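You operate a simulated robot arm through the tools that you are given. There is no shell and no other tool. Be economical: measure what you need, move in short steps, check, and stop when the job is done.

Carry out the task below with a simulated robot arm. There is one attempt and no reset: what you move stays moved.

TASK
Fetch the orange mug and set it on top of the tan folder. Then put one of the yoghurt tubs from the top of the small table on top of the blue tumbler.
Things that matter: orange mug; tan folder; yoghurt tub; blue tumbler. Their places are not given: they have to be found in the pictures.

It is judged by the outcome, as a careful person would: the job done as asked, and still so three seconds after it is handed in. It fails if anything else is knocked over, pushed out of place, dropped, spilled or broken.

THE ROBOT
A 6-joint arm with a two-finger parallel gripper, fixed in place. Base frame: the origin is at the foot of the arm, x ahead of it, y to its left, z up; the work surface is at about z = 750. Lengths are in mm, angles in rad, forces in N, time in s.
With the tool pointing down near the work surface it reaches from about 180 to 640 mm from the base axis. Its first joint turns from -1.152 to 1.152 rad. Payload 2.7 kg.
Tool frame: the origin (TCP) lies between the finger pads and is the grasp point; the fingertips stand 23 mm ahead of it; z points along the fingers, y is the line along which they close. The gripper opens to 94 mm. The fingers are 38 mm wide and 10 mm thick; the gripper's body (54 by 96 mm) begins 39 mm behind the TCP.
Orientation is that of the tool frame in the base frame, as a unit quaternion [w, x, y, z]. With the fingers straight down and closing along the base's y, the tool's x points along the base's -x, its y along +y and its z along -z.

THE INTERFACE
- The arm moves only by the tool nudge_tool. Its argument "commands" is a list of rows, each an object of numbers (a shift or turn left out is 0, a gripper value left out holds the last): "x", "y", "z": the shift along the base's x, y, z in mm; "rx", "ry", "rz": the turn, a rotation vector about the base's x, y, z in rad; "grip": the finger opening in mm, from 0 to 94. In form: [{"x": .., "y": .., "z": .., "rx": .., "ry": .., "rz": .., "grip": ..}, ...]. A call has 1 to 20 rows; each row shifts and turns the commanded pose from where the row before left it. A row lasts 0.2 s, in which the tool goes at most 50 mm and 0.15 rad; a call with a longer step from one row to the next is refused whole, and so is a gripper value outside its range. A pose out of reach is approached as far as the arm can. The call stops where the force on the tool passes 40 N (or 10 N more than at its start, if that is more) or the arm is blocked; 0.2 s more then pass. The fingers move at their own pace (about 45 mm/s each) and stop on an object; they squeeze with about 31 N. The grip force told is the motor's: it shows also when the fingers shut on nothing. Time passes only in rows, and 0.2 s behind the last, so rows that do not move let the fingers close. It gives the time, the measured TCP pose, the force on the tool (base axes), the opening and the grip force at its end, in the units of the frame above (readings bear some noise), and new pictures: "pictures" is both (left out), scene, wrist or none.
- Cameras (640 x 400 px; columns grow to the right, rows downward): "scene" is fixed at [89.7, -455.7, 1397.5]; the picture's right is [0.55, -0.84, 0.00], its down [-0.53, -0.35, -0.77] and it looks along [0.64, 0.42, -0.64] (base axes); focal length 335 px, centre (320, 200). "wrist" rides on the gripper at [-39, 0, -44] in the tool frame; the picture's right is [0.00, -1.00, 0.00], its down [0.97, 0.00, -0.24] and it looks along [0.24, 0.00, 0.97] (tool axes); focal length 218 px, centre (320, 200).
- locate(camera, pixels): for up to 12 pixels [column, row] of the newest picture of that camera ("zoom" is the newest enlarged one), the place [x, y, z] in the base frame of the surface seen there, good to about 3 mm. No time passes.
- inspect(camera, box): a new picture of the part [left, top, right, bottom] of that camera's present view, enlarged. No time passes.
- job_done(): hands the job in; it is judged then, once.

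Work in short steps. Measure before you move; look again where a grasp or a placing could have gone wrong, and mend it. You have 80 turns and 120 pictures in all, the two below and enlarged ones among them. Open the gripper and draw the arm clear of the work before you hand the job in, unless the task says otherwise; then end with one line.

The tools are called after ">>>" as name(argument=value, ...) on one line, values as JSON. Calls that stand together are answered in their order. nudge_tool: Moves the arm, as the interface text tells. Its arguments: {"type":"object","properties":{"commands":{"type":"array","items":{"type":"object","properties":{"x":{"type":"number"},"y":{"type":"number"},"z":{"type":"number"},"rx":{"type":"number"},"ry":{"type":"number"},"rz":{"type":"number"},"grip":{"type":"number"}}}},"pictures":{"type":"string","enum":["both","scene","wrist","none"]}},"required":["commands"]} The other tools are called the same way: locate (camera, pixels) gives the place of the surface under pixels of a picture; inspect (camera, box) takes an enlarged picture of a part of a camera's view; job_done () hands the job in.

At the start:

```text
clock: 0.0
eef_pos: [335.5, -203.1, 1099.3]
tool_rot: [0.001, 0.0, 1.0, 0.0]
ft_force: [0.3, 0.4, 0.5]
grip_width: 94.1
grasp_force: 0.0
```

scene: 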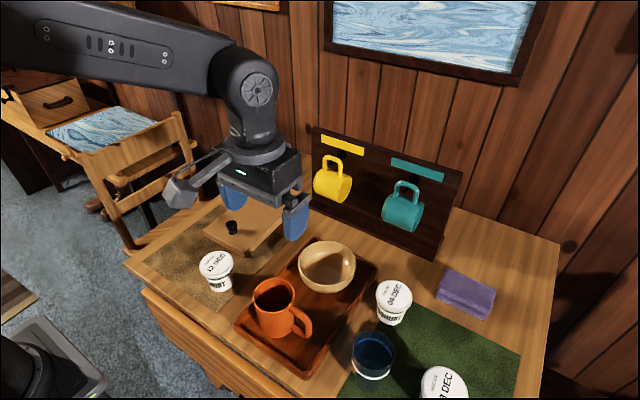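
wrist: 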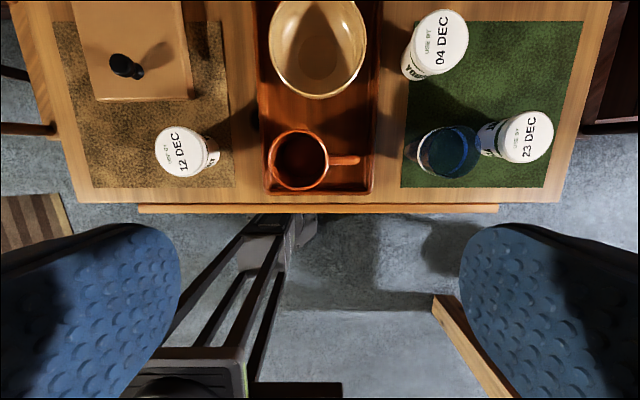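

I see the orange mug on the tray, three tubs, the blue tumbler, and a tan flat thing with a black object on it. I'll enlarge these areas first.

>>> inspect(camera="scene", box=[120, 170, 340, 310])

>>> inspect(camera="wrist", box=[40, 0, 260, 200])

>>> locate(camera="wrist", pixels=[[90, 5], [185, 5], [100, 98], [190, 98], [130, 85], [122, 60], [160, 60], [80, 150], [250, 100], [300, 160], [350, 160], [248, 180]])

>>> locate(camera="scene", pixels=[[275, 280], [256, 297], [293, 290], [308, 325], [373, 337], [355, 350], [391, 350], [394, 293], [445, 380], [216, 262], [231, 222], [240, 245]])

```text
2.86 times, centred on (230, 240) of scene
```

zoom: 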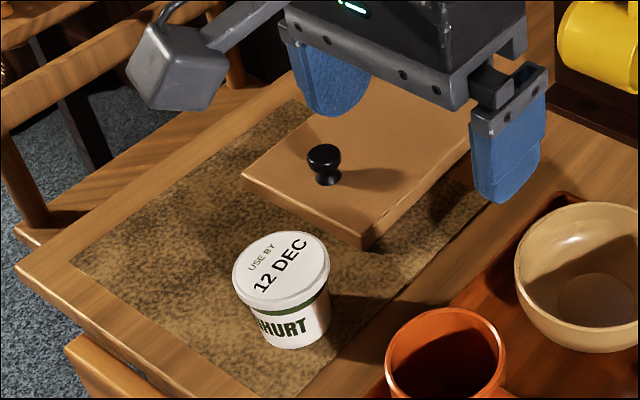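

```text
2.00 times, centred on (150, 100) of wrist
```

zoom: 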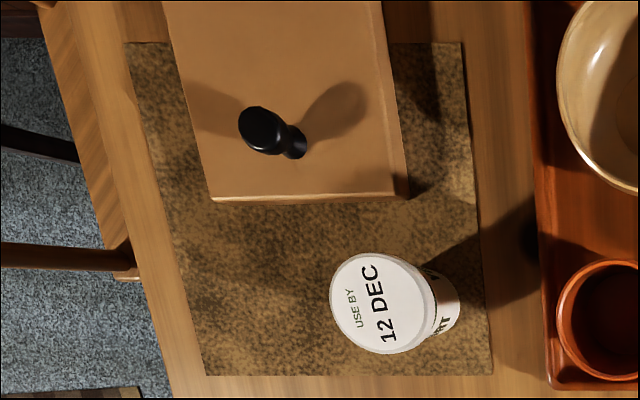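

```text
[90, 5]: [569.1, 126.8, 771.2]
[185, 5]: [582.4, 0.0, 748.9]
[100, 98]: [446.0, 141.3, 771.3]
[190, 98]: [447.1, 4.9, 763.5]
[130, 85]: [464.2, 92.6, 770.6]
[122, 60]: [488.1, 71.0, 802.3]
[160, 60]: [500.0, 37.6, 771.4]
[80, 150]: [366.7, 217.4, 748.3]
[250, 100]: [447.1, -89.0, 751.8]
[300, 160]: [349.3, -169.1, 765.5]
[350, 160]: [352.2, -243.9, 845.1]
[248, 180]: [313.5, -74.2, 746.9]
```

```text
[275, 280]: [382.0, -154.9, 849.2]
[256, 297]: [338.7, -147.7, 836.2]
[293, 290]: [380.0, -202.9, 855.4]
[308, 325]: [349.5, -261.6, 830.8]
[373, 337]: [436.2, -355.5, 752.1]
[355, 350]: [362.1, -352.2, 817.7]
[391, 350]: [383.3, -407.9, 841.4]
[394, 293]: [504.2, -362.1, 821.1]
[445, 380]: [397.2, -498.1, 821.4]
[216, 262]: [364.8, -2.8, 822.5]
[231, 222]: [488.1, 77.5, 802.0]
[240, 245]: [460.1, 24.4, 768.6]
```

The tan slab (top z≈771) carries a black knob-like object at (483, 73). Next I'll inspect the mug and the tumbler area.

>>> inspect(camera="scene", box=[320, 270, 480, 400])

>>> inspect(camera="wrist", box=[380, 0, 600, 200])

>>> inspect(camera="scene", box=[220, 230, 380, 380])

```text
3.08 times, centred on (400, 335) of scene
```

zoom: 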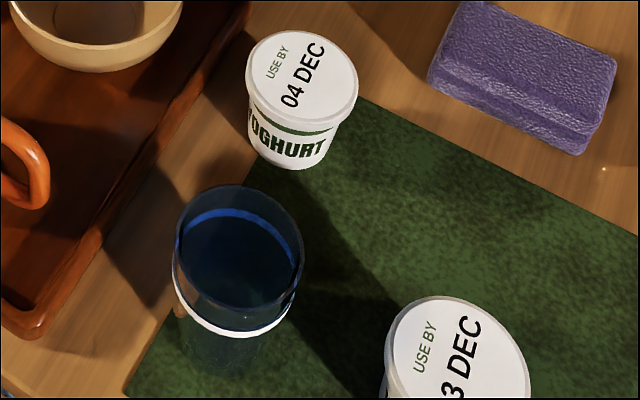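

```text
2.00 times, centred on (490, 100) of wrist
```

zoom: 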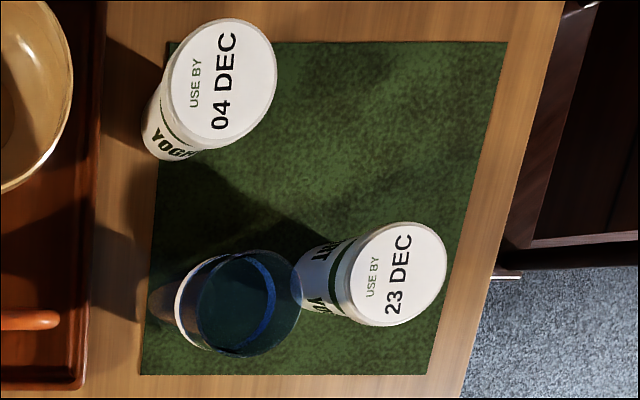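

```text
2.67 times, centred on (300, 305) of scene
```

zoom: 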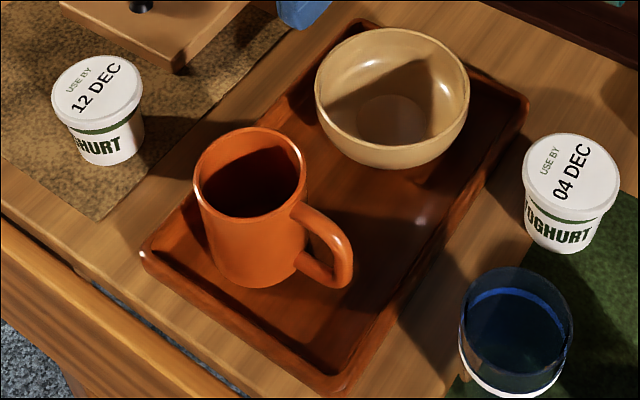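

Measuring the mug rim, handle, bowl and neighbours in the newest zoom, and the tumbler rim in the scene picture.

>>> locate(camera="zoom", pixels=[[197, 180], [303, 175], [250, 130], [248, 213], [320, 212], [345, 270], [340, 285], [305, 262], [225, 280], [330, 135], [390, 165], [467, 105]])

>>> locate(camera="scene", pixels=[[354, 343], [393, 343], [374, 331], [372, 368], [372, 376], [356, 360], [391, 365], [372, 350], [377, 293], [411, 293], [394, 319], [394, 280]])

>>> locate(camera="wrist", pixels=[[270, 160], [327, 160], [300, 132], [300, 188], [358, 160], [342, 160], [270, 185], [480, 145], [447, 127], [447, 175], [422, 150], [455, 150]])

```text
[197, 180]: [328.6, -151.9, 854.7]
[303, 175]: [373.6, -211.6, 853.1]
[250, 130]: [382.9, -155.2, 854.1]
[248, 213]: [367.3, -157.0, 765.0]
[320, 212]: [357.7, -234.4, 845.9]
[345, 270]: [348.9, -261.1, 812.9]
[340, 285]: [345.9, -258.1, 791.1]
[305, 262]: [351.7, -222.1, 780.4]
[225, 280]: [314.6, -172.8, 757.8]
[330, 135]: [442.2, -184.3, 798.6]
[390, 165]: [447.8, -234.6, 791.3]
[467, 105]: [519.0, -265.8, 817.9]
```

```text
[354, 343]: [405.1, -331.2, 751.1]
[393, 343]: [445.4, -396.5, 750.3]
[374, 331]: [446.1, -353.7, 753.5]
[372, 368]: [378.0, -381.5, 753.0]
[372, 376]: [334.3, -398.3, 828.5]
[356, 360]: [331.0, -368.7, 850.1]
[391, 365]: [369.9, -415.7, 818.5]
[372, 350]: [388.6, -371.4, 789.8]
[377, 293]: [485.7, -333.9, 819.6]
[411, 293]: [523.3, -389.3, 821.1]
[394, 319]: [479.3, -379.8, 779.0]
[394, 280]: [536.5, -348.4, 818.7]
```

```text
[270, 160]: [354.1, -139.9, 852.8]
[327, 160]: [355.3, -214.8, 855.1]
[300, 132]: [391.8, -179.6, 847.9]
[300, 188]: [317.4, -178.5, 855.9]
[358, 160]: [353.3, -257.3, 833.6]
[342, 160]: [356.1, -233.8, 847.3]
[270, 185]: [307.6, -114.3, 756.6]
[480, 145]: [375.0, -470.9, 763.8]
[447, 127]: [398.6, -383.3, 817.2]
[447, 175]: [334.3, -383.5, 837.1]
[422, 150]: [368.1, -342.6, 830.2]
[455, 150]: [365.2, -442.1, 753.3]
```

The mug is centred at about (354, -178), rim z 855, with its handle towards -y. Before grasping it I'll look at the folder from above.

>>> nudge_tool(commands=[{"x": 10, "y": 45}, {"x": 10, "y": 45}, {"x": 10, "y": 45}, {"x": 10, "y": 45}, {"x": 10, "y": 45}, {"y": 30}])

```text
clock: 1.4
eef_pos: [384.7, 54.4, 1097.7]
tool_rot: [0.0, 0.001, 1.0, 0.0]
ft_force: [0.1, -0.7, 1.0]
grip_width: 93.8
grasp_force: 0.0
```

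scene: 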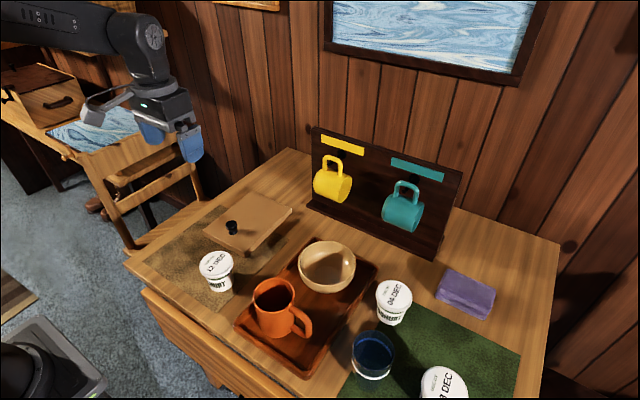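
wrist: 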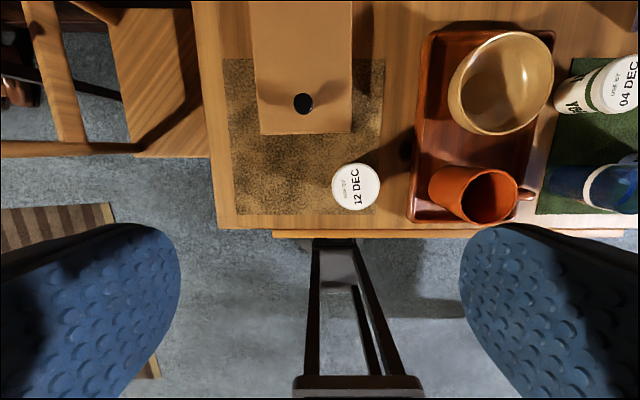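

>>> locate(camera="scene", pixels=[[206, 225], [243, 254], [255, 191], [291, 209], [270, 200], [250, 210], [330, 185], [345, 203], [231, 222], [314, 200], [320, 130]])

>>> inspect(camera="scene", box=[190, 170, 310, 270])

>>> locate(camera="wrist", pixels=[[262, 132], [350, 130], [252, 5], [350, 5], [303, 103], [420, 40], [480, 132], [450, 100]])

```text
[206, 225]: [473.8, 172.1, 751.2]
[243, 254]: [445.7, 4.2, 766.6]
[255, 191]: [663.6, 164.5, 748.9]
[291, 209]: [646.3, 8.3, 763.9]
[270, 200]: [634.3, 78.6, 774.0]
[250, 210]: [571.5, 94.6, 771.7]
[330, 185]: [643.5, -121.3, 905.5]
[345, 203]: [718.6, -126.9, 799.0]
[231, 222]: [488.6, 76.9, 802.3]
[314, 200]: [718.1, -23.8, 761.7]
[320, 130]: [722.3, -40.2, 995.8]
```

```text
4.00 times, centred on (250, 220) of scene
```

zoom: 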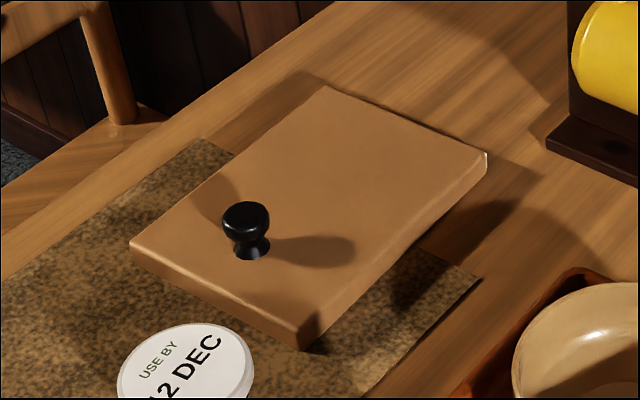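

```text
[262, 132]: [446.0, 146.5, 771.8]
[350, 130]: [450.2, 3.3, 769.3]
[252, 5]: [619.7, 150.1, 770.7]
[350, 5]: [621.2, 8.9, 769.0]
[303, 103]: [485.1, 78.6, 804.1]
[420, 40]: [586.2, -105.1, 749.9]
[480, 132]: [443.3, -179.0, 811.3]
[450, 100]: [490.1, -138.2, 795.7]
```

The folder spans x 445–650, y 5–148, with its top at 771, and the knob stands at (485, 78), so the mug can go at about (568, 88). I'm moving above the mug with the gripper turned -45° to keep clear of handle and bowl.

>>> nudge_tool(commands=[{"x": -5.1, "y": -38.7, "rz": -0.131, "grip": 94}, {"x": -5.1, "y": -38.7, "rz": -0.131}, {"x": -5.1, "y": -38.7, "rz": -0.131}, {"x": -5.1, "y": -38.7, "rz": -0.131}, {"x": -5.1, "y": -38.7, "rz": -0.131}, {"x": -5.1, "y": -38.7, "rz": -0.131}, {"z": -42}, {"z": -42}, {"z": -42}, {"z": -42}, {}])

```text
clock: 3.8
eef_pos: [355.2, -181.9, 931.6]
tool_rot: [0.001, 0.384, 0.924, 0.0]
ft_force: [-1.0, -0.4, 0.1]
grip_width: 94.0
grasp_force: 0.1
```

scene: 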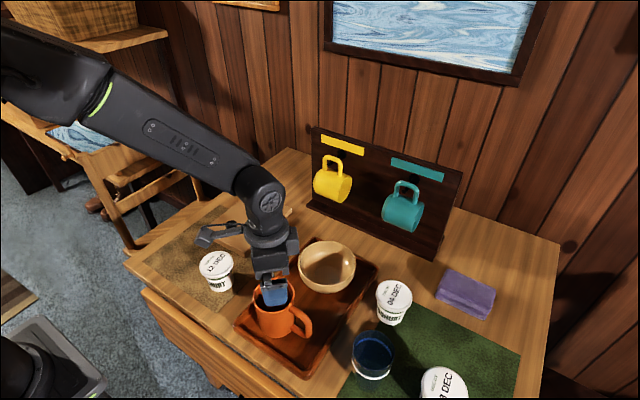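
wrist: 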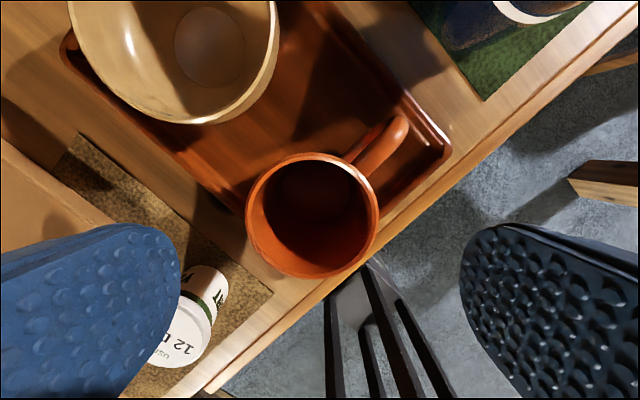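

The approach looks clear. I'm measuring the rim for exact centring.

>>> locate(camera="wrist", pixels=[[248, 213], [376, 217], [310, 155], [310, 274], [265, 170], [360, 260], [268, 258]])

```text
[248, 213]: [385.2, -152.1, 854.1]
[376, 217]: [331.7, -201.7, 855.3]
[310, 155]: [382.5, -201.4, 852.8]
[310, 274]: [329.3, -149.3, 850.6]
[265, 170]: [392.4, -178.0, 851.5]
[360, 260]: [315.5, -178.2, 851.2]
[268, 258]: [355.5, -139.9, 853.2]
```

The mug centre is (354, -178). Correcting and descending to z≈832.

>>> nudge_tool(commands=[{"x": -1, "y": 4}, {"z": -30}, {"z": -30}, {"z": -25}, {"z": -14}, {}])

```text
clock: 5.2
eef_pos: [354.6, -176.8, 832.6]
tool_rot: [0.0, 0.384, 0.924, 0.0]
ft_force: [0.4, 0.1, -0.6]
grip_width: 93.9
grasp_force: 0.0
```

scene: 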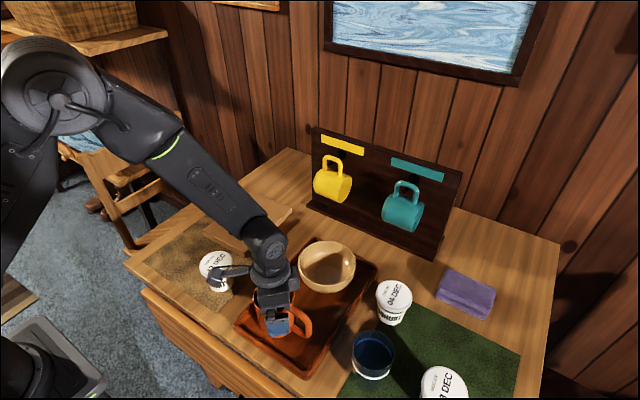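
wrist: 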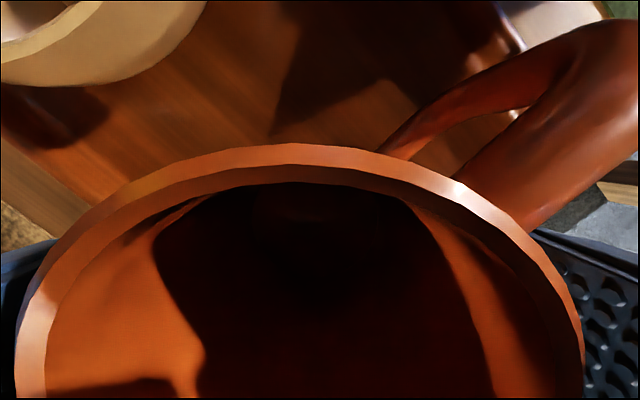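

Fingers straddle the mug, clear of the handle, so I'll close.

>>> nudge_tool(commands=[{"grip": 60}, {"grip": 60}, {"grip": 60}, {"grip": 60}], pictures="none")

>>> nudge_tool(commands=[{"z": 20, "grip": 60}, {"z": 30}, {"z": 40}, {"z": 40}, {}])

```text
clock: 6.2
eef_pos: [353.5, -177.1, 832.2]
tool_rot: [0.001, 0.384, 0.923, 0.0]
ft_force: [1.2, 0.2, -0.1]
grip_width: 79.0
grasp_force: 30.9
```

```text
clock: 7.4
eef_pos: [354.8, -177.1, 961.1]
tool_rot: [0.001, 0.384, 0.923, 0.0]
ft_force: [0.0, -0.5, -2.3]
grip_width: 78.7
grasp_force: 31.4
```

scene: 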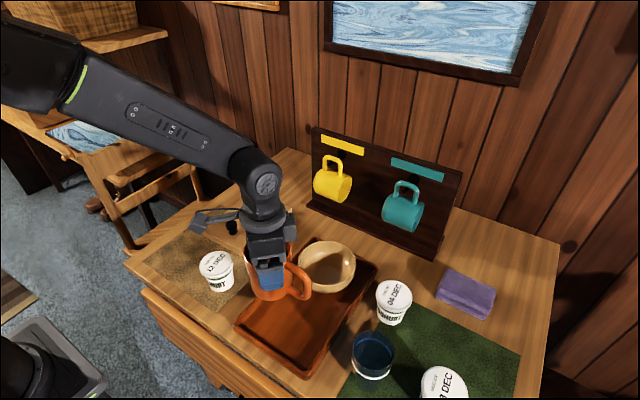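
wrist: 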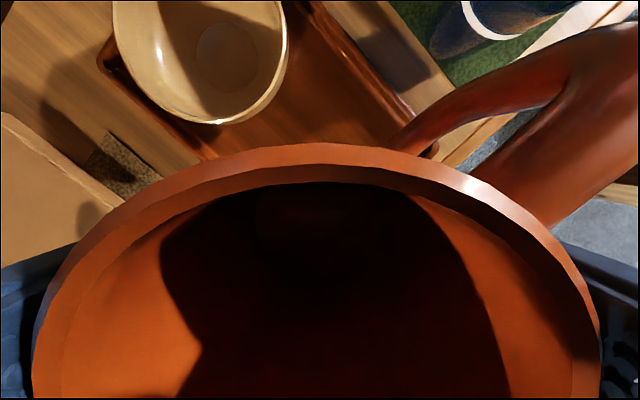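

The mug is held and lifted. Carrying it over to above (568, 88).

>>> nudge_tool(commands=[{"x": 30.4, "y": 37.9}, {"x": 30.4, "y": 37.9}, {"x": 30.4, "y": 37.9}, {"x": 30.4, "y": 37.9}, {"x": 30.4, "y": 37.9}, {"x": 30.4, "y": 37.9}, {"x": 30.4, "y": 37.9}, {}, {"z": -40}, {"z": -30}, {}])

```text
clock: 9.8
eef_pos: [567.2, 89.7, 892.6]
tool_rot: [0.001, 0.383, 0.924, 0.0]
ft_force: [0.1, -0.7, -2.9]
grip_width: 78.8
grasp_force: 30.9
```

scene: 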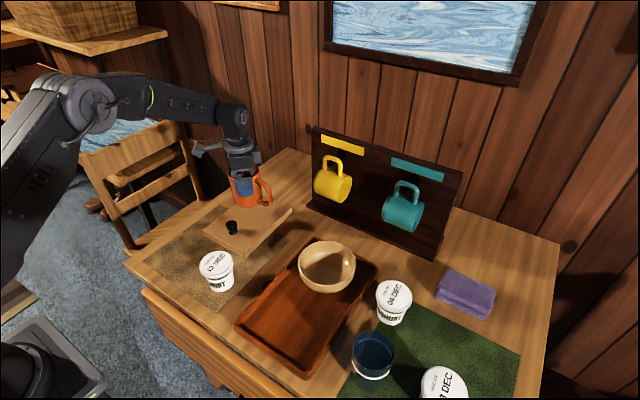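
wrist: 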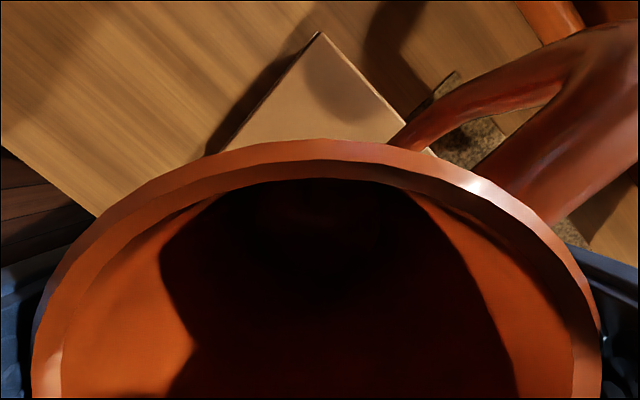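

Lowering slowly to contact near z≈847.

>>> nudge_tool(commands=[{"z": -25}, {"z": -12}, {"z": -4}, {"z": -2}, {}], pictures="scene")

```text
clock: 11.0
eef_pos: [566.0, 89.2, 848.8]
tool_rot: [0.001, 0.384, 0.923, 0.0]
ft_force: [0.1, -0.4, -2.4]
grip_width: 78.8
grasp_force: 31.3
```

scene: 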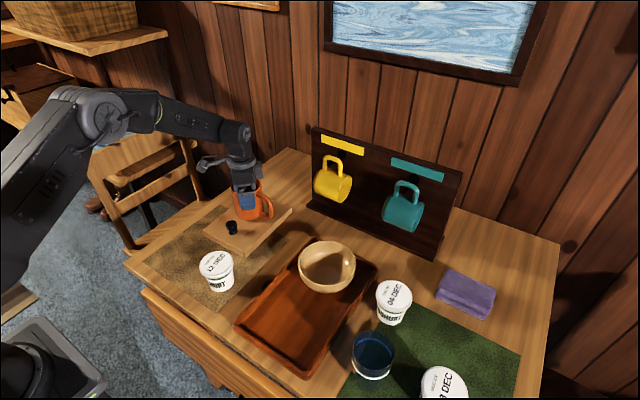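

>>> nudge_tool(commands=[{"z": -1}, {"z": -1}, {"z": -1}, {}], pictures="none")

>>> inspect(camera="scene", box=[200, 150, 300, 260])

```text
clock: 12.0
eef_pos: [565.6, 88.0, 847.4]
tool_rot: [0.001, 0.383, 0.924, -0.001]
ft_force: [-1.8, 1.0, 2.7]
grip_width: 78.9
grasp_force: 30.8
```

```text
3.64 times, centred on (250, 205) of scene
```

zoom: 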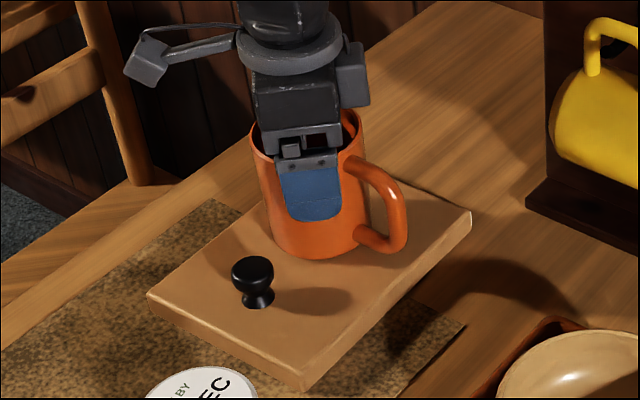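

Contact made (force z -2.4 → +2.7). Releasing, then rising straight up.

>>> nudge_tool(commands=[{"grip": 86}, {"grip": 94}, {"grip": 94}, {}], pictures="none")

>>> nudge_tool(commands=[{"z": 20}, {"z": 40}, {"z": 45}, {"z": 45}, {"z": 45}, {}])

```text
clock: 13.0
eef_pos: [564.7, 88.5, 846.8]
tool_rot: [0.0, 0.383, 0.924, -0.001]
ft_force: [-0.4, 0.5, -0.4]
grip_width: 94.1
grasp_force: 0.0
```

```text
clock: 14.4
eef_pos: [565.5, 89.0, 1042.1]
tool_rot: [0.002, 0.384, 0.923, 0.0]
ft_force: [0.7, 0.0, 0.4]
grip_width: 93.9
grasp_force: 0.1
```

scene: 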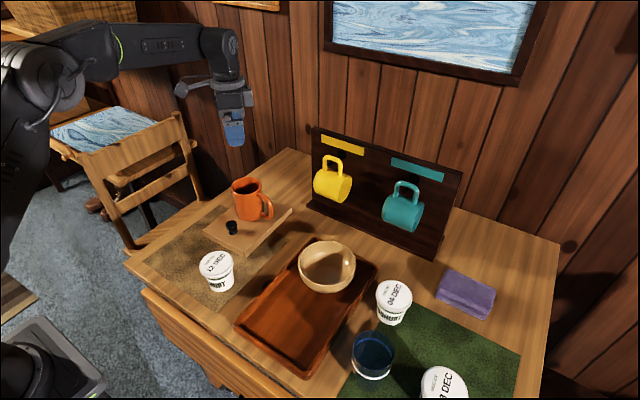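
wrist: 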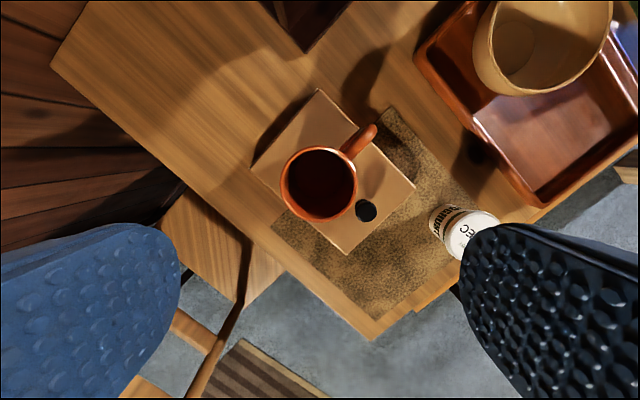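

The mug stands on the folder. Now I'm moving over the tumbler for accurate measurements.

>>> nudge_tool(commands=[{"x": -21.5, "y": -43, "rz": 0.0714}, {"x": -21.5, "y": -43, "rz": 0.0714}, {"x": -21.5, "y": -43, "rz": 0.0714}, {"x": -21.5, "y": -43, "rz": 0.0714}, {"x": -21.5, "y": -43, "rz": 0.0714}, {"x": -21.5, "y": -43, "rz": 0.0714}, {"x": -21.5, "y": -43, "rz": 0.0714}, {"x": -21.5, "y": -43, "rz": 0.0714}, {"x": -21.5, "y": -43, "rz": 0.0714}, {"x": -21.5, "y": -43, "rz": 0.0714}, {"x": -21.5, "y": -43, "rz": 0.0714}, {}])

```text
clock: 17.0
eef_pos: [328.5, -383.4, 1042.2]
tool_rot: [0.001, 0.001, 1.0, 0.0]
ft_force: [-0.6, -0.1, 0.2]
grip_width: 94.1
grasp_force: 0.1
```

scene: 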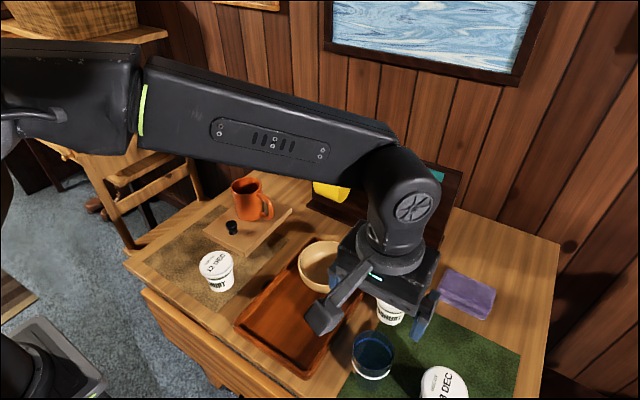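
wrist: 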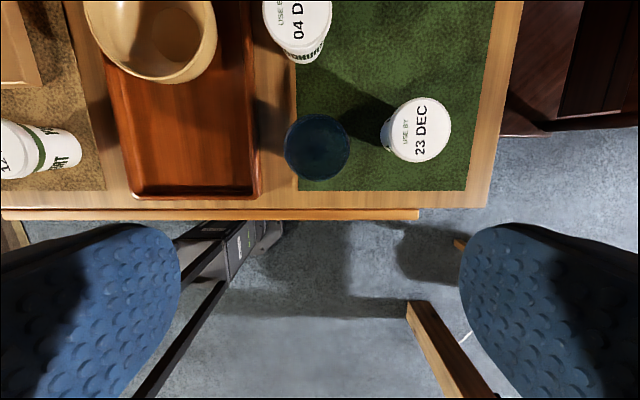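

>>> inspect(camera="wrist", box=[260, 100, 380, 190])

>>> locate(camera="wrist", pixels=[[285, 148], [349, 148], [317, 115], [317, 180], [318, 147], [294, 124], [340, 171], [340, 124], [294, 171], [387, 130], [450, 130], [418, 130]])

```text
4.44 times, centred on (320, 145) of wrist
```

zoom: 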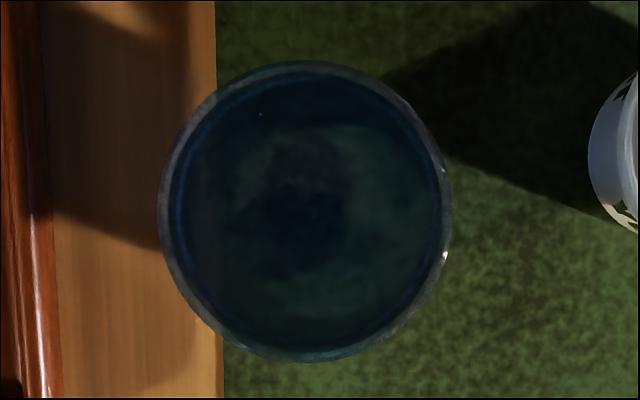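

```text
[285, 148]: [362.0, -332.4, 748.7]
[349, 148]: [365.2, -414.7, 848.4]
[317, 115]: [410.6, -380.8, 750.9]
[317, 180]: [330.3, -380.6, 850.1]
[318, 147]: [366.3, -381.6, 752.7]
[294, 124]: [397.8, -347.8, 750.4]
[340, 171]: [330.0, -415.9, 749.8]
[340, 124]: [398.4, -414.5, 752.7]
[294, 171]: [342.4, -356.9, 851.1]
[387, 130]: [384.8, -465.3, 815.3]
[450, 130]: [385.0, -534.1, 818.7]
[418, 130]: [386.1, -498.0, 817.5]
```

The tumbler rim is at z≈850, outer diameter about 70, centred near (365, -381). Whether a tub rests on the rim depends on its base, so I'm inspecting the tubs and the tumbler closely.

>>> inspect(camera="scene", box=[345, 320, 405, 385])

>>> locate(camera="zoom", pixels=[[320, 90], [300, 200], [300, 260], [200, 200], [420, 200], [300, 300], [300, 345], [215, 300], [400, 300]])

>>> inspect(camera="scene", box=[190, 240, 245, 300])

```text
6.15 times, centred on (375, 352) of scene
```

zoom: 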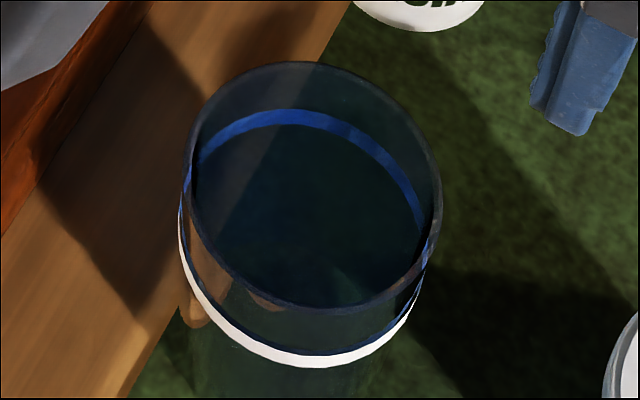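

```text
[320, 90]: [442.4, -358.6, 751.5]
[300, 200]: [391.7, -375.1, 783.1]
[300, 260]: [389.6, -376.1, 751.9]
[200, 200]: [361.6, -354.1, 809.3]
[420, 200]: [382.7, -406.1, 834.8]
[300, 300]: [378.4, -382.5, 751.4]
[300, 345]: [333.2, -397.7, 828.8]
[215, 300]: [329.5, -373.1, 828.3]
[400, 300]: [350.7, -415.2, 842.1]
```

```text
6.67 times, centred on (218, 270) of scene
```

zoom: 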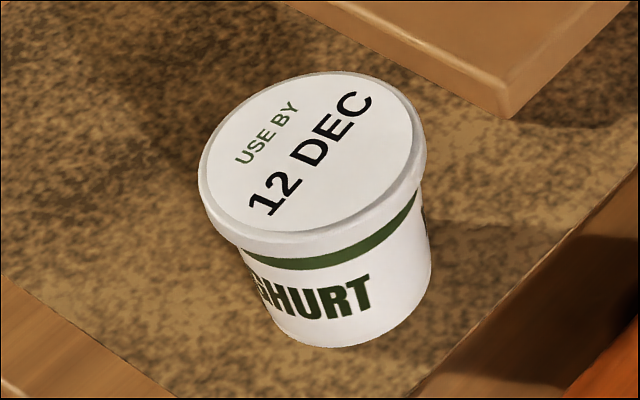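

I need the tub's taper. Locating points along the 12 DEC tub's sides in this zoom.

>>> locate(camera="zoom", pixels=[[203, 165], [423, 150], [300, 75], [250, 230], [246, 262], [280, 330], [330, 345], [380, 335], [425, 290], [421, 200], [340, 265], [200, 185]])

>>> locate(camera="wrist", pixels=[[288, 48], [325, 45], [305, 60], [304, 63], [286, 50], [327, 40], [380, 132], [384, 148], [390, 118], [416, 98], [416, 162]])

>>> inspect(camera="wrist", box=[0, 100, 90, 200])

```text
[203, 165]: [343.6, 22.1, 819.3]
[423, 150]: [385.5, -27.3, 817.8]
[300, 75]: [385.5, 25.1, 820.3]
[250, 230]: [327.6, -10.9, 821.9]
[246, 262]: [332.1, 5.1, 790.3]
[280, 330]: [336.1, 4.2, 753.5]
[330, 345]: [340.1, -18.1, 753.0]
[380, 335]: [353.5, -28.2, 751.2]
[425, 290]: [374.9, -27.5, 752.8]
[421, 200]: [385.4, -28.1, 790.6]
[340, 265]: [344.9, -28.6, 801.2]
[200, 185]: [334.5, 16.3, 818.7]
```

```text
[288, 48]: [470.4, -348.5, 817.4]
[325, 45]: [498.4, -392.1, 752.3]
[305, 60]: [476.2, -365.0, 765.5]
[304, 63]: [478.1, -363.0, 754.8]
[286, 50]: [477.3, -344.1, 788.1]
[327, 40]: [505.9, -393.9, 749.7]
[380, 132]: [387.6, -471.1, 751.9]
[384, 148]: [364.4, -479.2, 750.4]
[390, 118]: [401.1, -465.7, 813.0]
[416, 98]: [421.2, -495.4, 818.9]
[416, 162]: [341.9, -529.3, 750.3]
```

```text
4.00 times, centred on (45, 150) of wrist
```

zoom: 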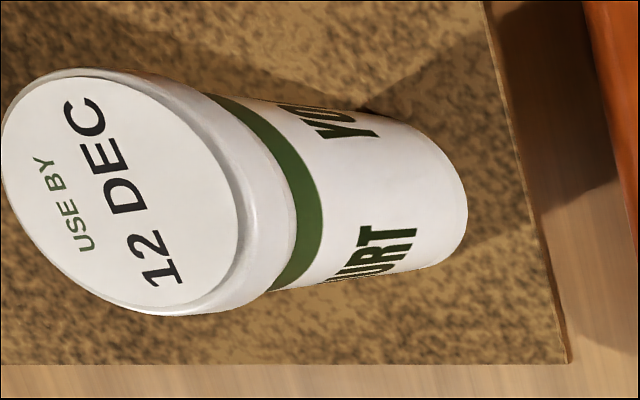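

The tub's base is about 57 mm wide, growing to about 66 below a ~72 mm lid. The rim's opening is about 65, so the tub may nest until its lid catches. I'll grip only the lid edge so the fingers stay clear of the rim, using the isolated 12 DEC tub at (364, -2).

>>> nudge_tool(commands=[{"x": 4.5, "y": 47.7}, {"x": 4.5, "y": 47.7}, {"x": 4.5, "y": 47.7}, {"x": 4.5, "y": 47.7}, {"x": 4.5, "y": 47.7}, {"x": 4.5, "y": 47.7}, {"x": 4.5, "y": 47.7}, {"x": 4.5, "y": 47.7}, {"z": -40}, {"z": -40}, {"z": -40}, {}])

```text
clock: 19.6
eef_pos: [366.7, -1.7, 920.5]
tool_rot: [0.001, 0.001, 1.0, 0.0]
ft_force: [-0.8, 0.1, 0.0]
grip_width: 94.3
grasp_force: 0.1
```

scene: 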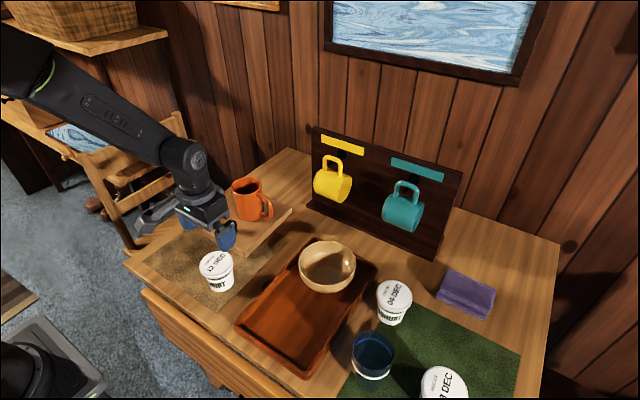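
wrist: 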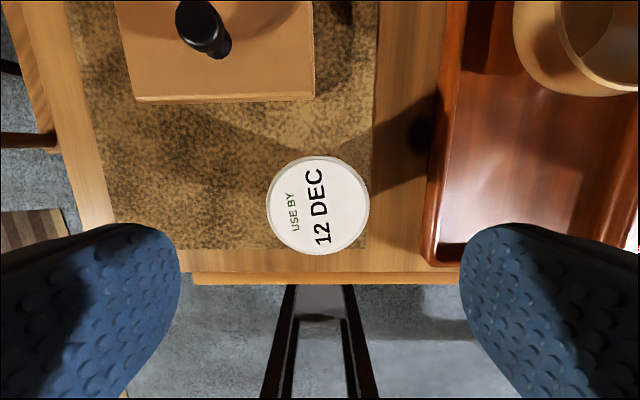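

>>> locate(camera="wrist", pixels=[[269, 205], [366, 205], [318, 159], [318, 252], [284, 171], [352, 171], [284, 241], [352, 240], [318, 205]])

```text
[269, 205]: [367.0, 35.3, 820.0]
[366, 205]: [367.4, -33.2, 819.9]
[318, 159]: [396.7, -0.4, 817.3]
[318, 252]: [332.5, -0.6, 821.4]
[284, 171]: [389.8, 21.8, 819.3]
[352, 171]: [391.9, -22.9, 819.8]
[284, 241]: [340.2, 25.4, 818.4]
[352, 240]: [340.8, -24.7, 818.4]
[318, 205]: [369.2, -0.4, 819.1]
```

The lid is centred at (365.5, 0.5) with its top at 820. Descending to z≈830 puts the fingertips at about 807.

>>> nudge_tool(commands=[{"x": -1, "y": 2}, {"z": -35}, {"z": -35}, {"z": -20}, {}], pictures="none")

>>> nudge_tool(commands=[{"grip": 60}, {"grip": 60}, {"grip": 60}, {"grip": 60}], pictures="scene")

>>> inspect(camera="scene", box=[180, 230, 250, 300])

```text
clock: 20.8
eef_pos: [364.8, 0.1, 829.1]
tool_rot: [0.0, 0.0, 1.0, 0.001]
ft_force: [0.5, -0.3, -0.4]
grip_width: 93.9
grasp_force: 0.1
```

```text
clock: 21.8
eef_pos: [364.1, -1.6, 831.8]
tool_rot: [0.0, 0.001, 1.0, 0.0]
ft_force: [-0.3, -0.2, 0.6]
grip_width: 70.4
grasp_force: 31.1
```

scene: 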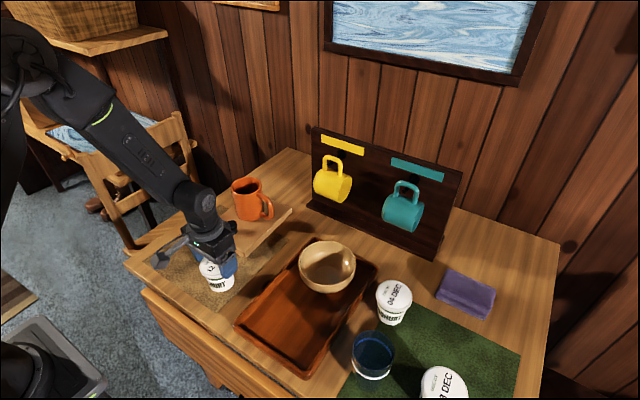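

```text
5.71 times, centred on (215, 265) of scene
```

zoom: 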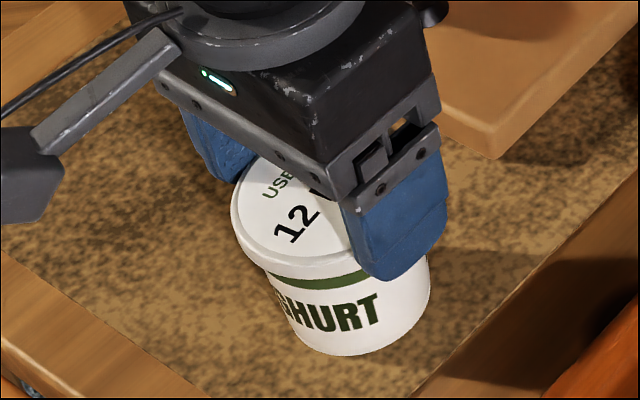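

Gripped at 70.4 mm on the lid. Lifting gently and checking for tilt.

>>> nudge_tool(commands=[{"z": 10}, {"z": 20}, {"z": 30}, {"z": 40}, {"z": 40}, {}])

>>> inspect(camera="scene", box=[170, 190, 270, 290])

```text
clock: 23.2
eef_pos: [366.1, -0.1, 970.9]
tool_rot: [0.001, 0.001, 1.0, 0.0]
ft_force: [0.9, -0.3, -1.6]
grip_width: 70.5
grasp_force: 31.1
```

scene: 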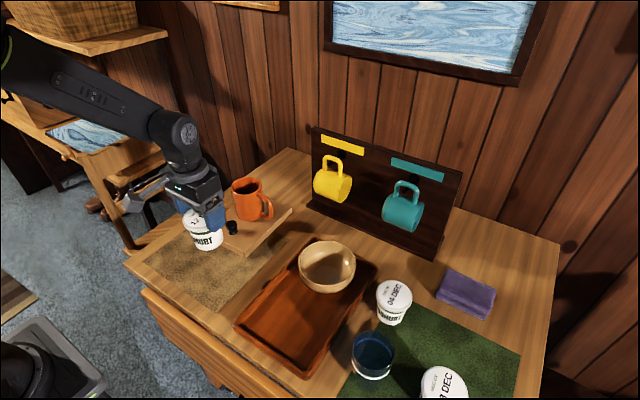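
wrist: 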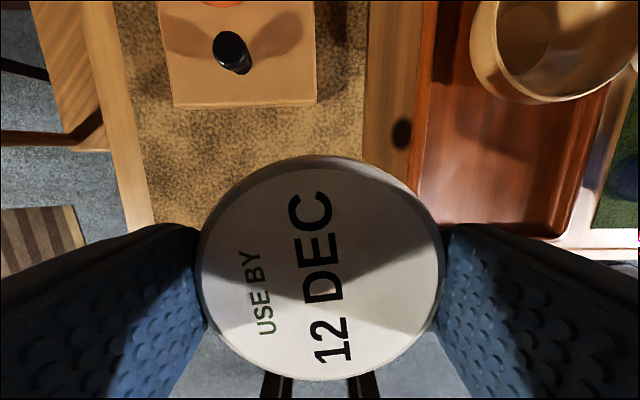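

```text
4.00 times, centred on (220, 240) of scene
```

zoom: 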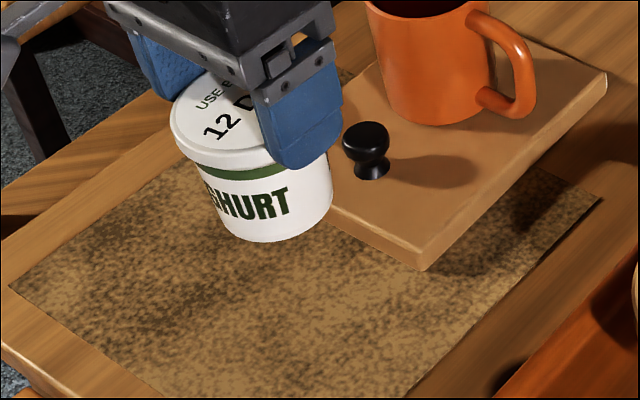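

The tub hangs level. Carrying it over the tumbler at (365.5, -380) and checking the alignment.

>>> nudge_tool(commands=[{"y": -47.5, "z": 3}, {"y": -47.5}, {"y": -47.5}, {"y": -47.5}, {"y": -47.5}, {"y": -47.5}, {"y": -47.5}, {"y": -47.5}, {}, {}])

>>> inspect(camera="scene", box=[320, 270, 440, 390])

>>> locate(camera="wrist", pixels=[[320, 165], [320, 370], [215, 270], [430, 270], [260, 350], [390, 350]])

```text
clock: 25.4
eef_pos: [363.5, -381.3, 973.8]
tool_rot: [0.001, 0.001, 1.0, 0.0]
ft_force: [0.3, 0.7, -1.6]
grip_width: 70.3
grasp_force: 31.7
```

scene: 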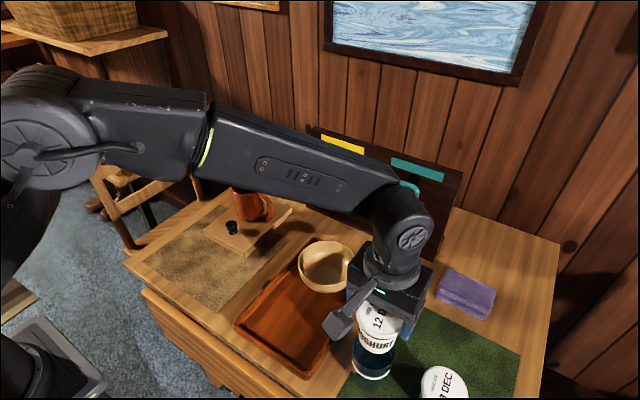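
wrist: 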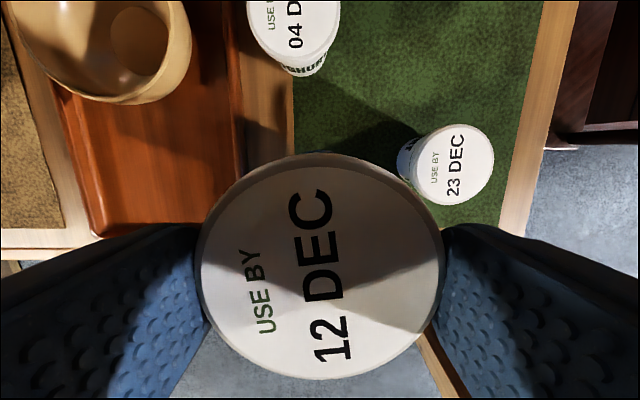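

```text
3.33 times, centred on (380, 330) of scene
```

zoom: 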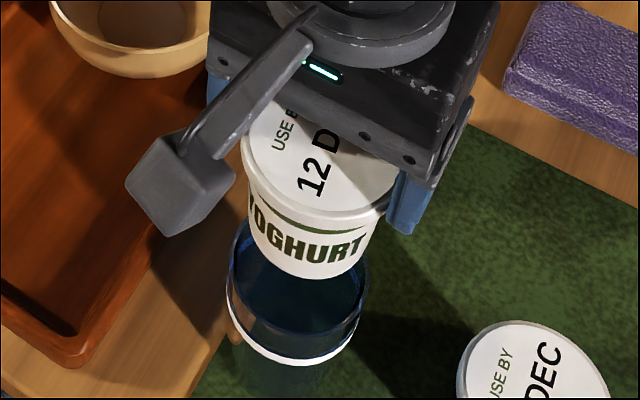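

```text
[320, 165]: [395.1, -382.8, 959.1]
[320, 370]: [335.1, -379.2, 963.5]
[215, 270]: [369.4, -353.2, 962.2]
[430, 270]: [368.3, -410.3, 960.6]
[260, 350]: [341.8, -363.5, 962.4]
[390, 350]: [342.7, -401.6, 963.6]
```

Aligned within about 1 mm, with the tub base about 42 mm above the rim. Lowering with force checks.

>>> nudge_tool(commands=[{"y": 1, "z": -15}, {"z": -15}, {"z": -5}, {"z": -2}, {"z": -2}, {"z": -2}, {"z": -2}, {"z": -2}, {}])

>>> inspect(camera="scene", box=[320, 280, 440, 400])

```text
clock: 27.4
eef_pos: [364.4, -378.8, 930.1]
tool_rot: [0.002, 0.001, 1.0, -0.001]
ft_force: [-2.1, 3.1, 10.8]
grip_width: 70.2
grasp_force: 31.6
```

scene: 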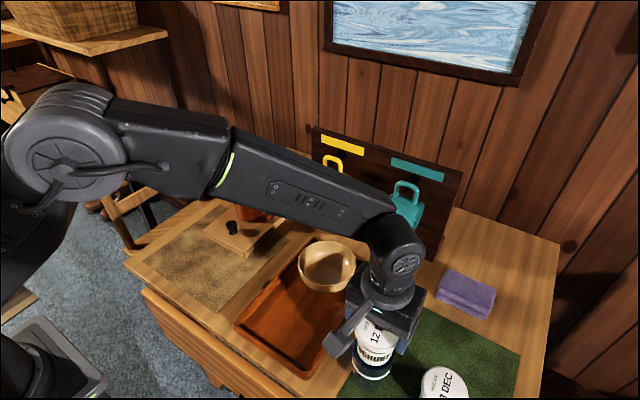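
wrist: 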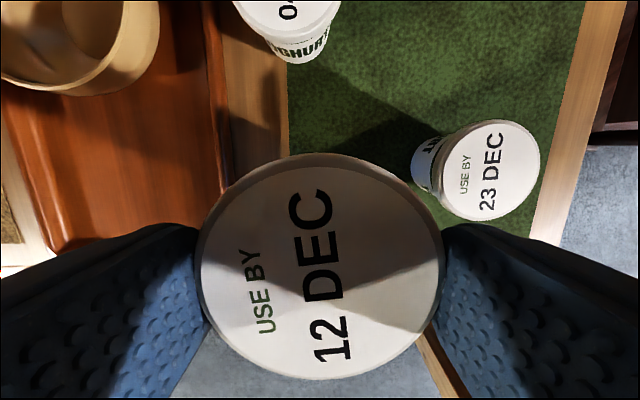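

```text
3.33 times, centred on (380, 340) of scene
```

zoom: 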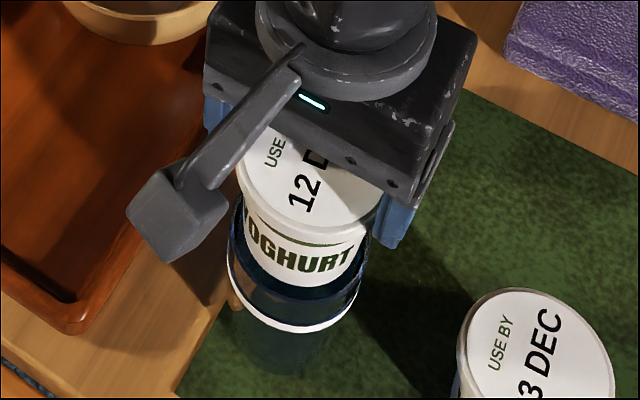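

Contact at z≈930, so the tub base is at rim level. A tighter zoom will show how it sits.

>>> inspect(camera="scene", box=[350, 330, 400, 385])

>>> nudge_tool(commands=[{"z": 1.5}, {}], pictures="none")

```text
7.27 times, centred on (375, 358) of scene
```

zoom: 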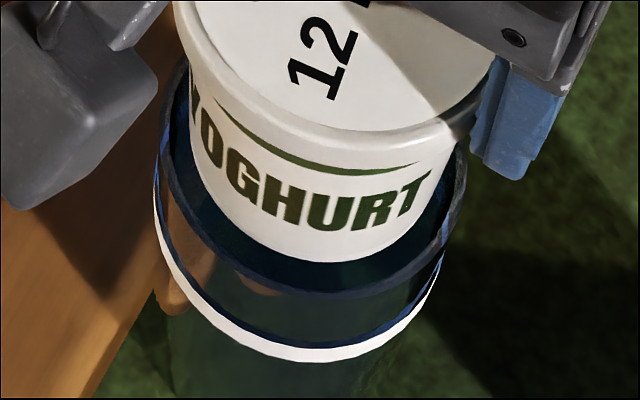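

```text
clock: 28.0
eef_pos: [363.6, -379.6, 929.7]
tool_rot: [0.001, 0.001, 1.0, 0.0]
ft_force: [1.3, -0.5, 2.5]
grip_width: 70.5
grasp_force: 31.0
```

The front gap looks slightly large, so I'm locating rim and base points in a fresh zoom.

>>> inspect(camera="scene", box=[350, 330, 400, 385])

>>> locate(camera="zoom", pixels=[[315, 293], [250, 280], [390, 282], [200, 235], [430, 255], [172, 180], [457, 210], [465, 170], [315, 255], [370, 250], [250, 240], [415, 225]])

```text
7.27 times, centred on (375, 358) of scene
```

zoom: 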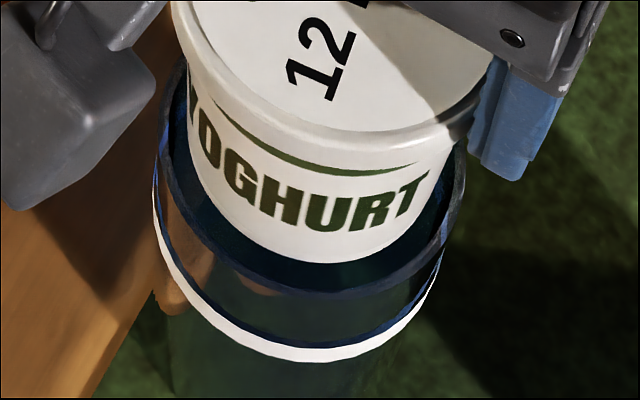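

```text
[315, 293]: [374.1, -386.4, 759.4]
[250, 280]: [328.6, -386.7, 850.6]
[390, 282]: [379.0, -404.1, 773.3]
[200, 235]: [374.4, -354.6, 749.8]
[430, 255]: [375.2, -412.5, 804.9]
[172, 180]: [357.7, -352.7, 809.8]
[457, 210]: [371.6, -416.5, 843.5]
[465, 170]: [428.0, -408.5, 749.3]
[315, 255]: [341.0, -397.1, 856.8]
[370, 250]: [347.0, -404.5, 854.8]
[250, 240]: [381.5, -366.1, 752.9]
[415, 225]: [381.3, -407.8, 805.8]
```

The base lies about at rim height and centred within 2 mm. I'll open only slightly (to 74 mm), so the fingers still guard the tub, and see whether it sits level.

>>> nudge_tool(commands=[{"grip": 74}, {"grip": 74}, {}, {}])

>>> inspect(camera="scene", box=[350, 330, 400, 385])

```text
clock: 29.0
eef_pos: [364.6, -380.8, 929.7]
tool_rot: [0.001, 0.002, 1.0, 0.0]
ft_force: [-0.2, 0.7, 0.3]
grip_width: 73.8
grasp_force: 0.0
```

scene: 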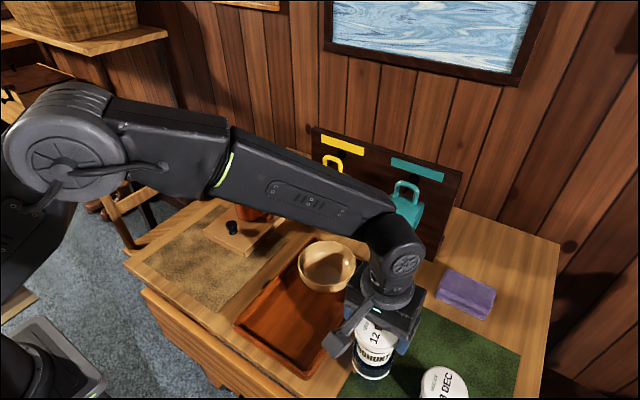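
wrist: 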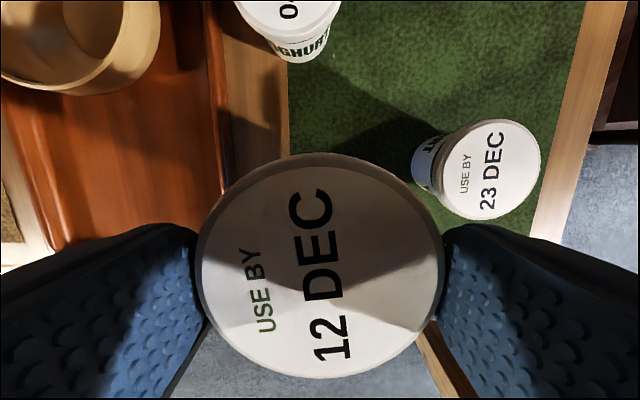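

```text
7.27 times, centred on (375, 358) of scene
```

zoom: 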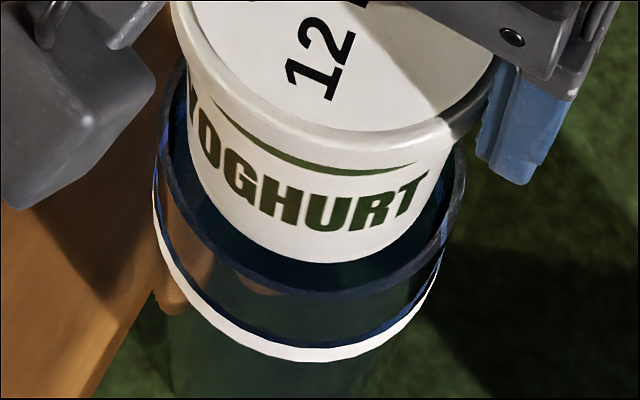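

The tub stays put, level and unsupported by the fingers. Opening fully and rising.

>>> nudge_tool(commands=[{"grip": 80}, {"grip": 90}, {"grip": 90}, {}], pictures="none")

>>> nudge_tool(commands=[{"z": 15}, {"z": 30}, {"z": 40}, {"z": 40}, {"x": -30, "y": 40}, {"x": -30, "y": 40}, {"x": -30, "y": 40}, {"x": -20, "y": 40}, {"y": 40}, {}])

>>> inspect(camera="scene", box=[320, 280, 440, 400])

```text
clock: 30.0
eef_pos: [364.1, -381.2, 931.1]
tool_rot: [0.0, 0.001, 1.0, 0.001]
ft_force: [0.3, 0.1, -0.3]
grip_width: 90.1
grasp_force: 0.0
```

```text
clock: 32.2
eef_pos: [253.4, -177.4, 1055.4]
tool_rot: [0.001, 0.001, 1.0, 0.0]
ft_force: [0.2, 0.7, -0.1]
grip_width: 90.2
grasp_force: 0.0
```

scene: 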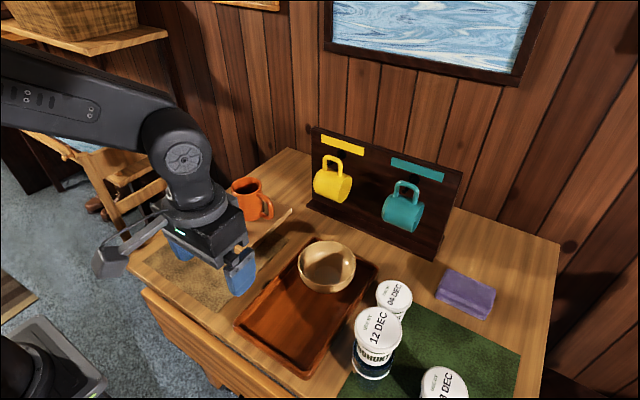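
wrist: 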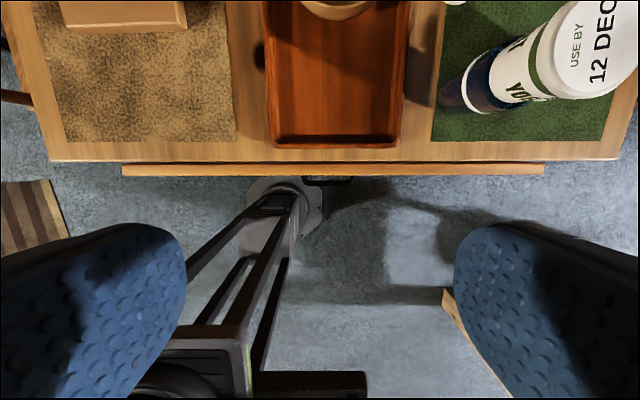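

```text
3.33 times, centred on (380, 340) of scene
```

zoom: 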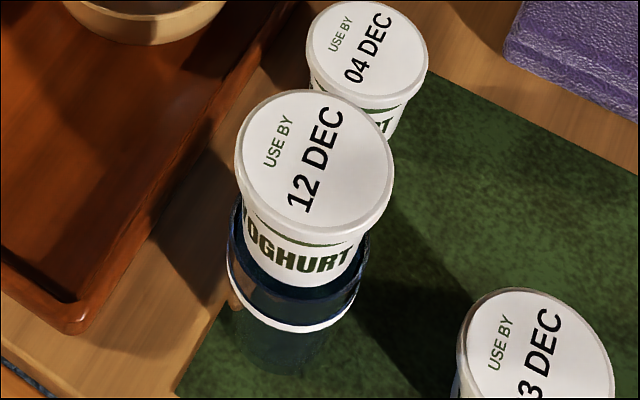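

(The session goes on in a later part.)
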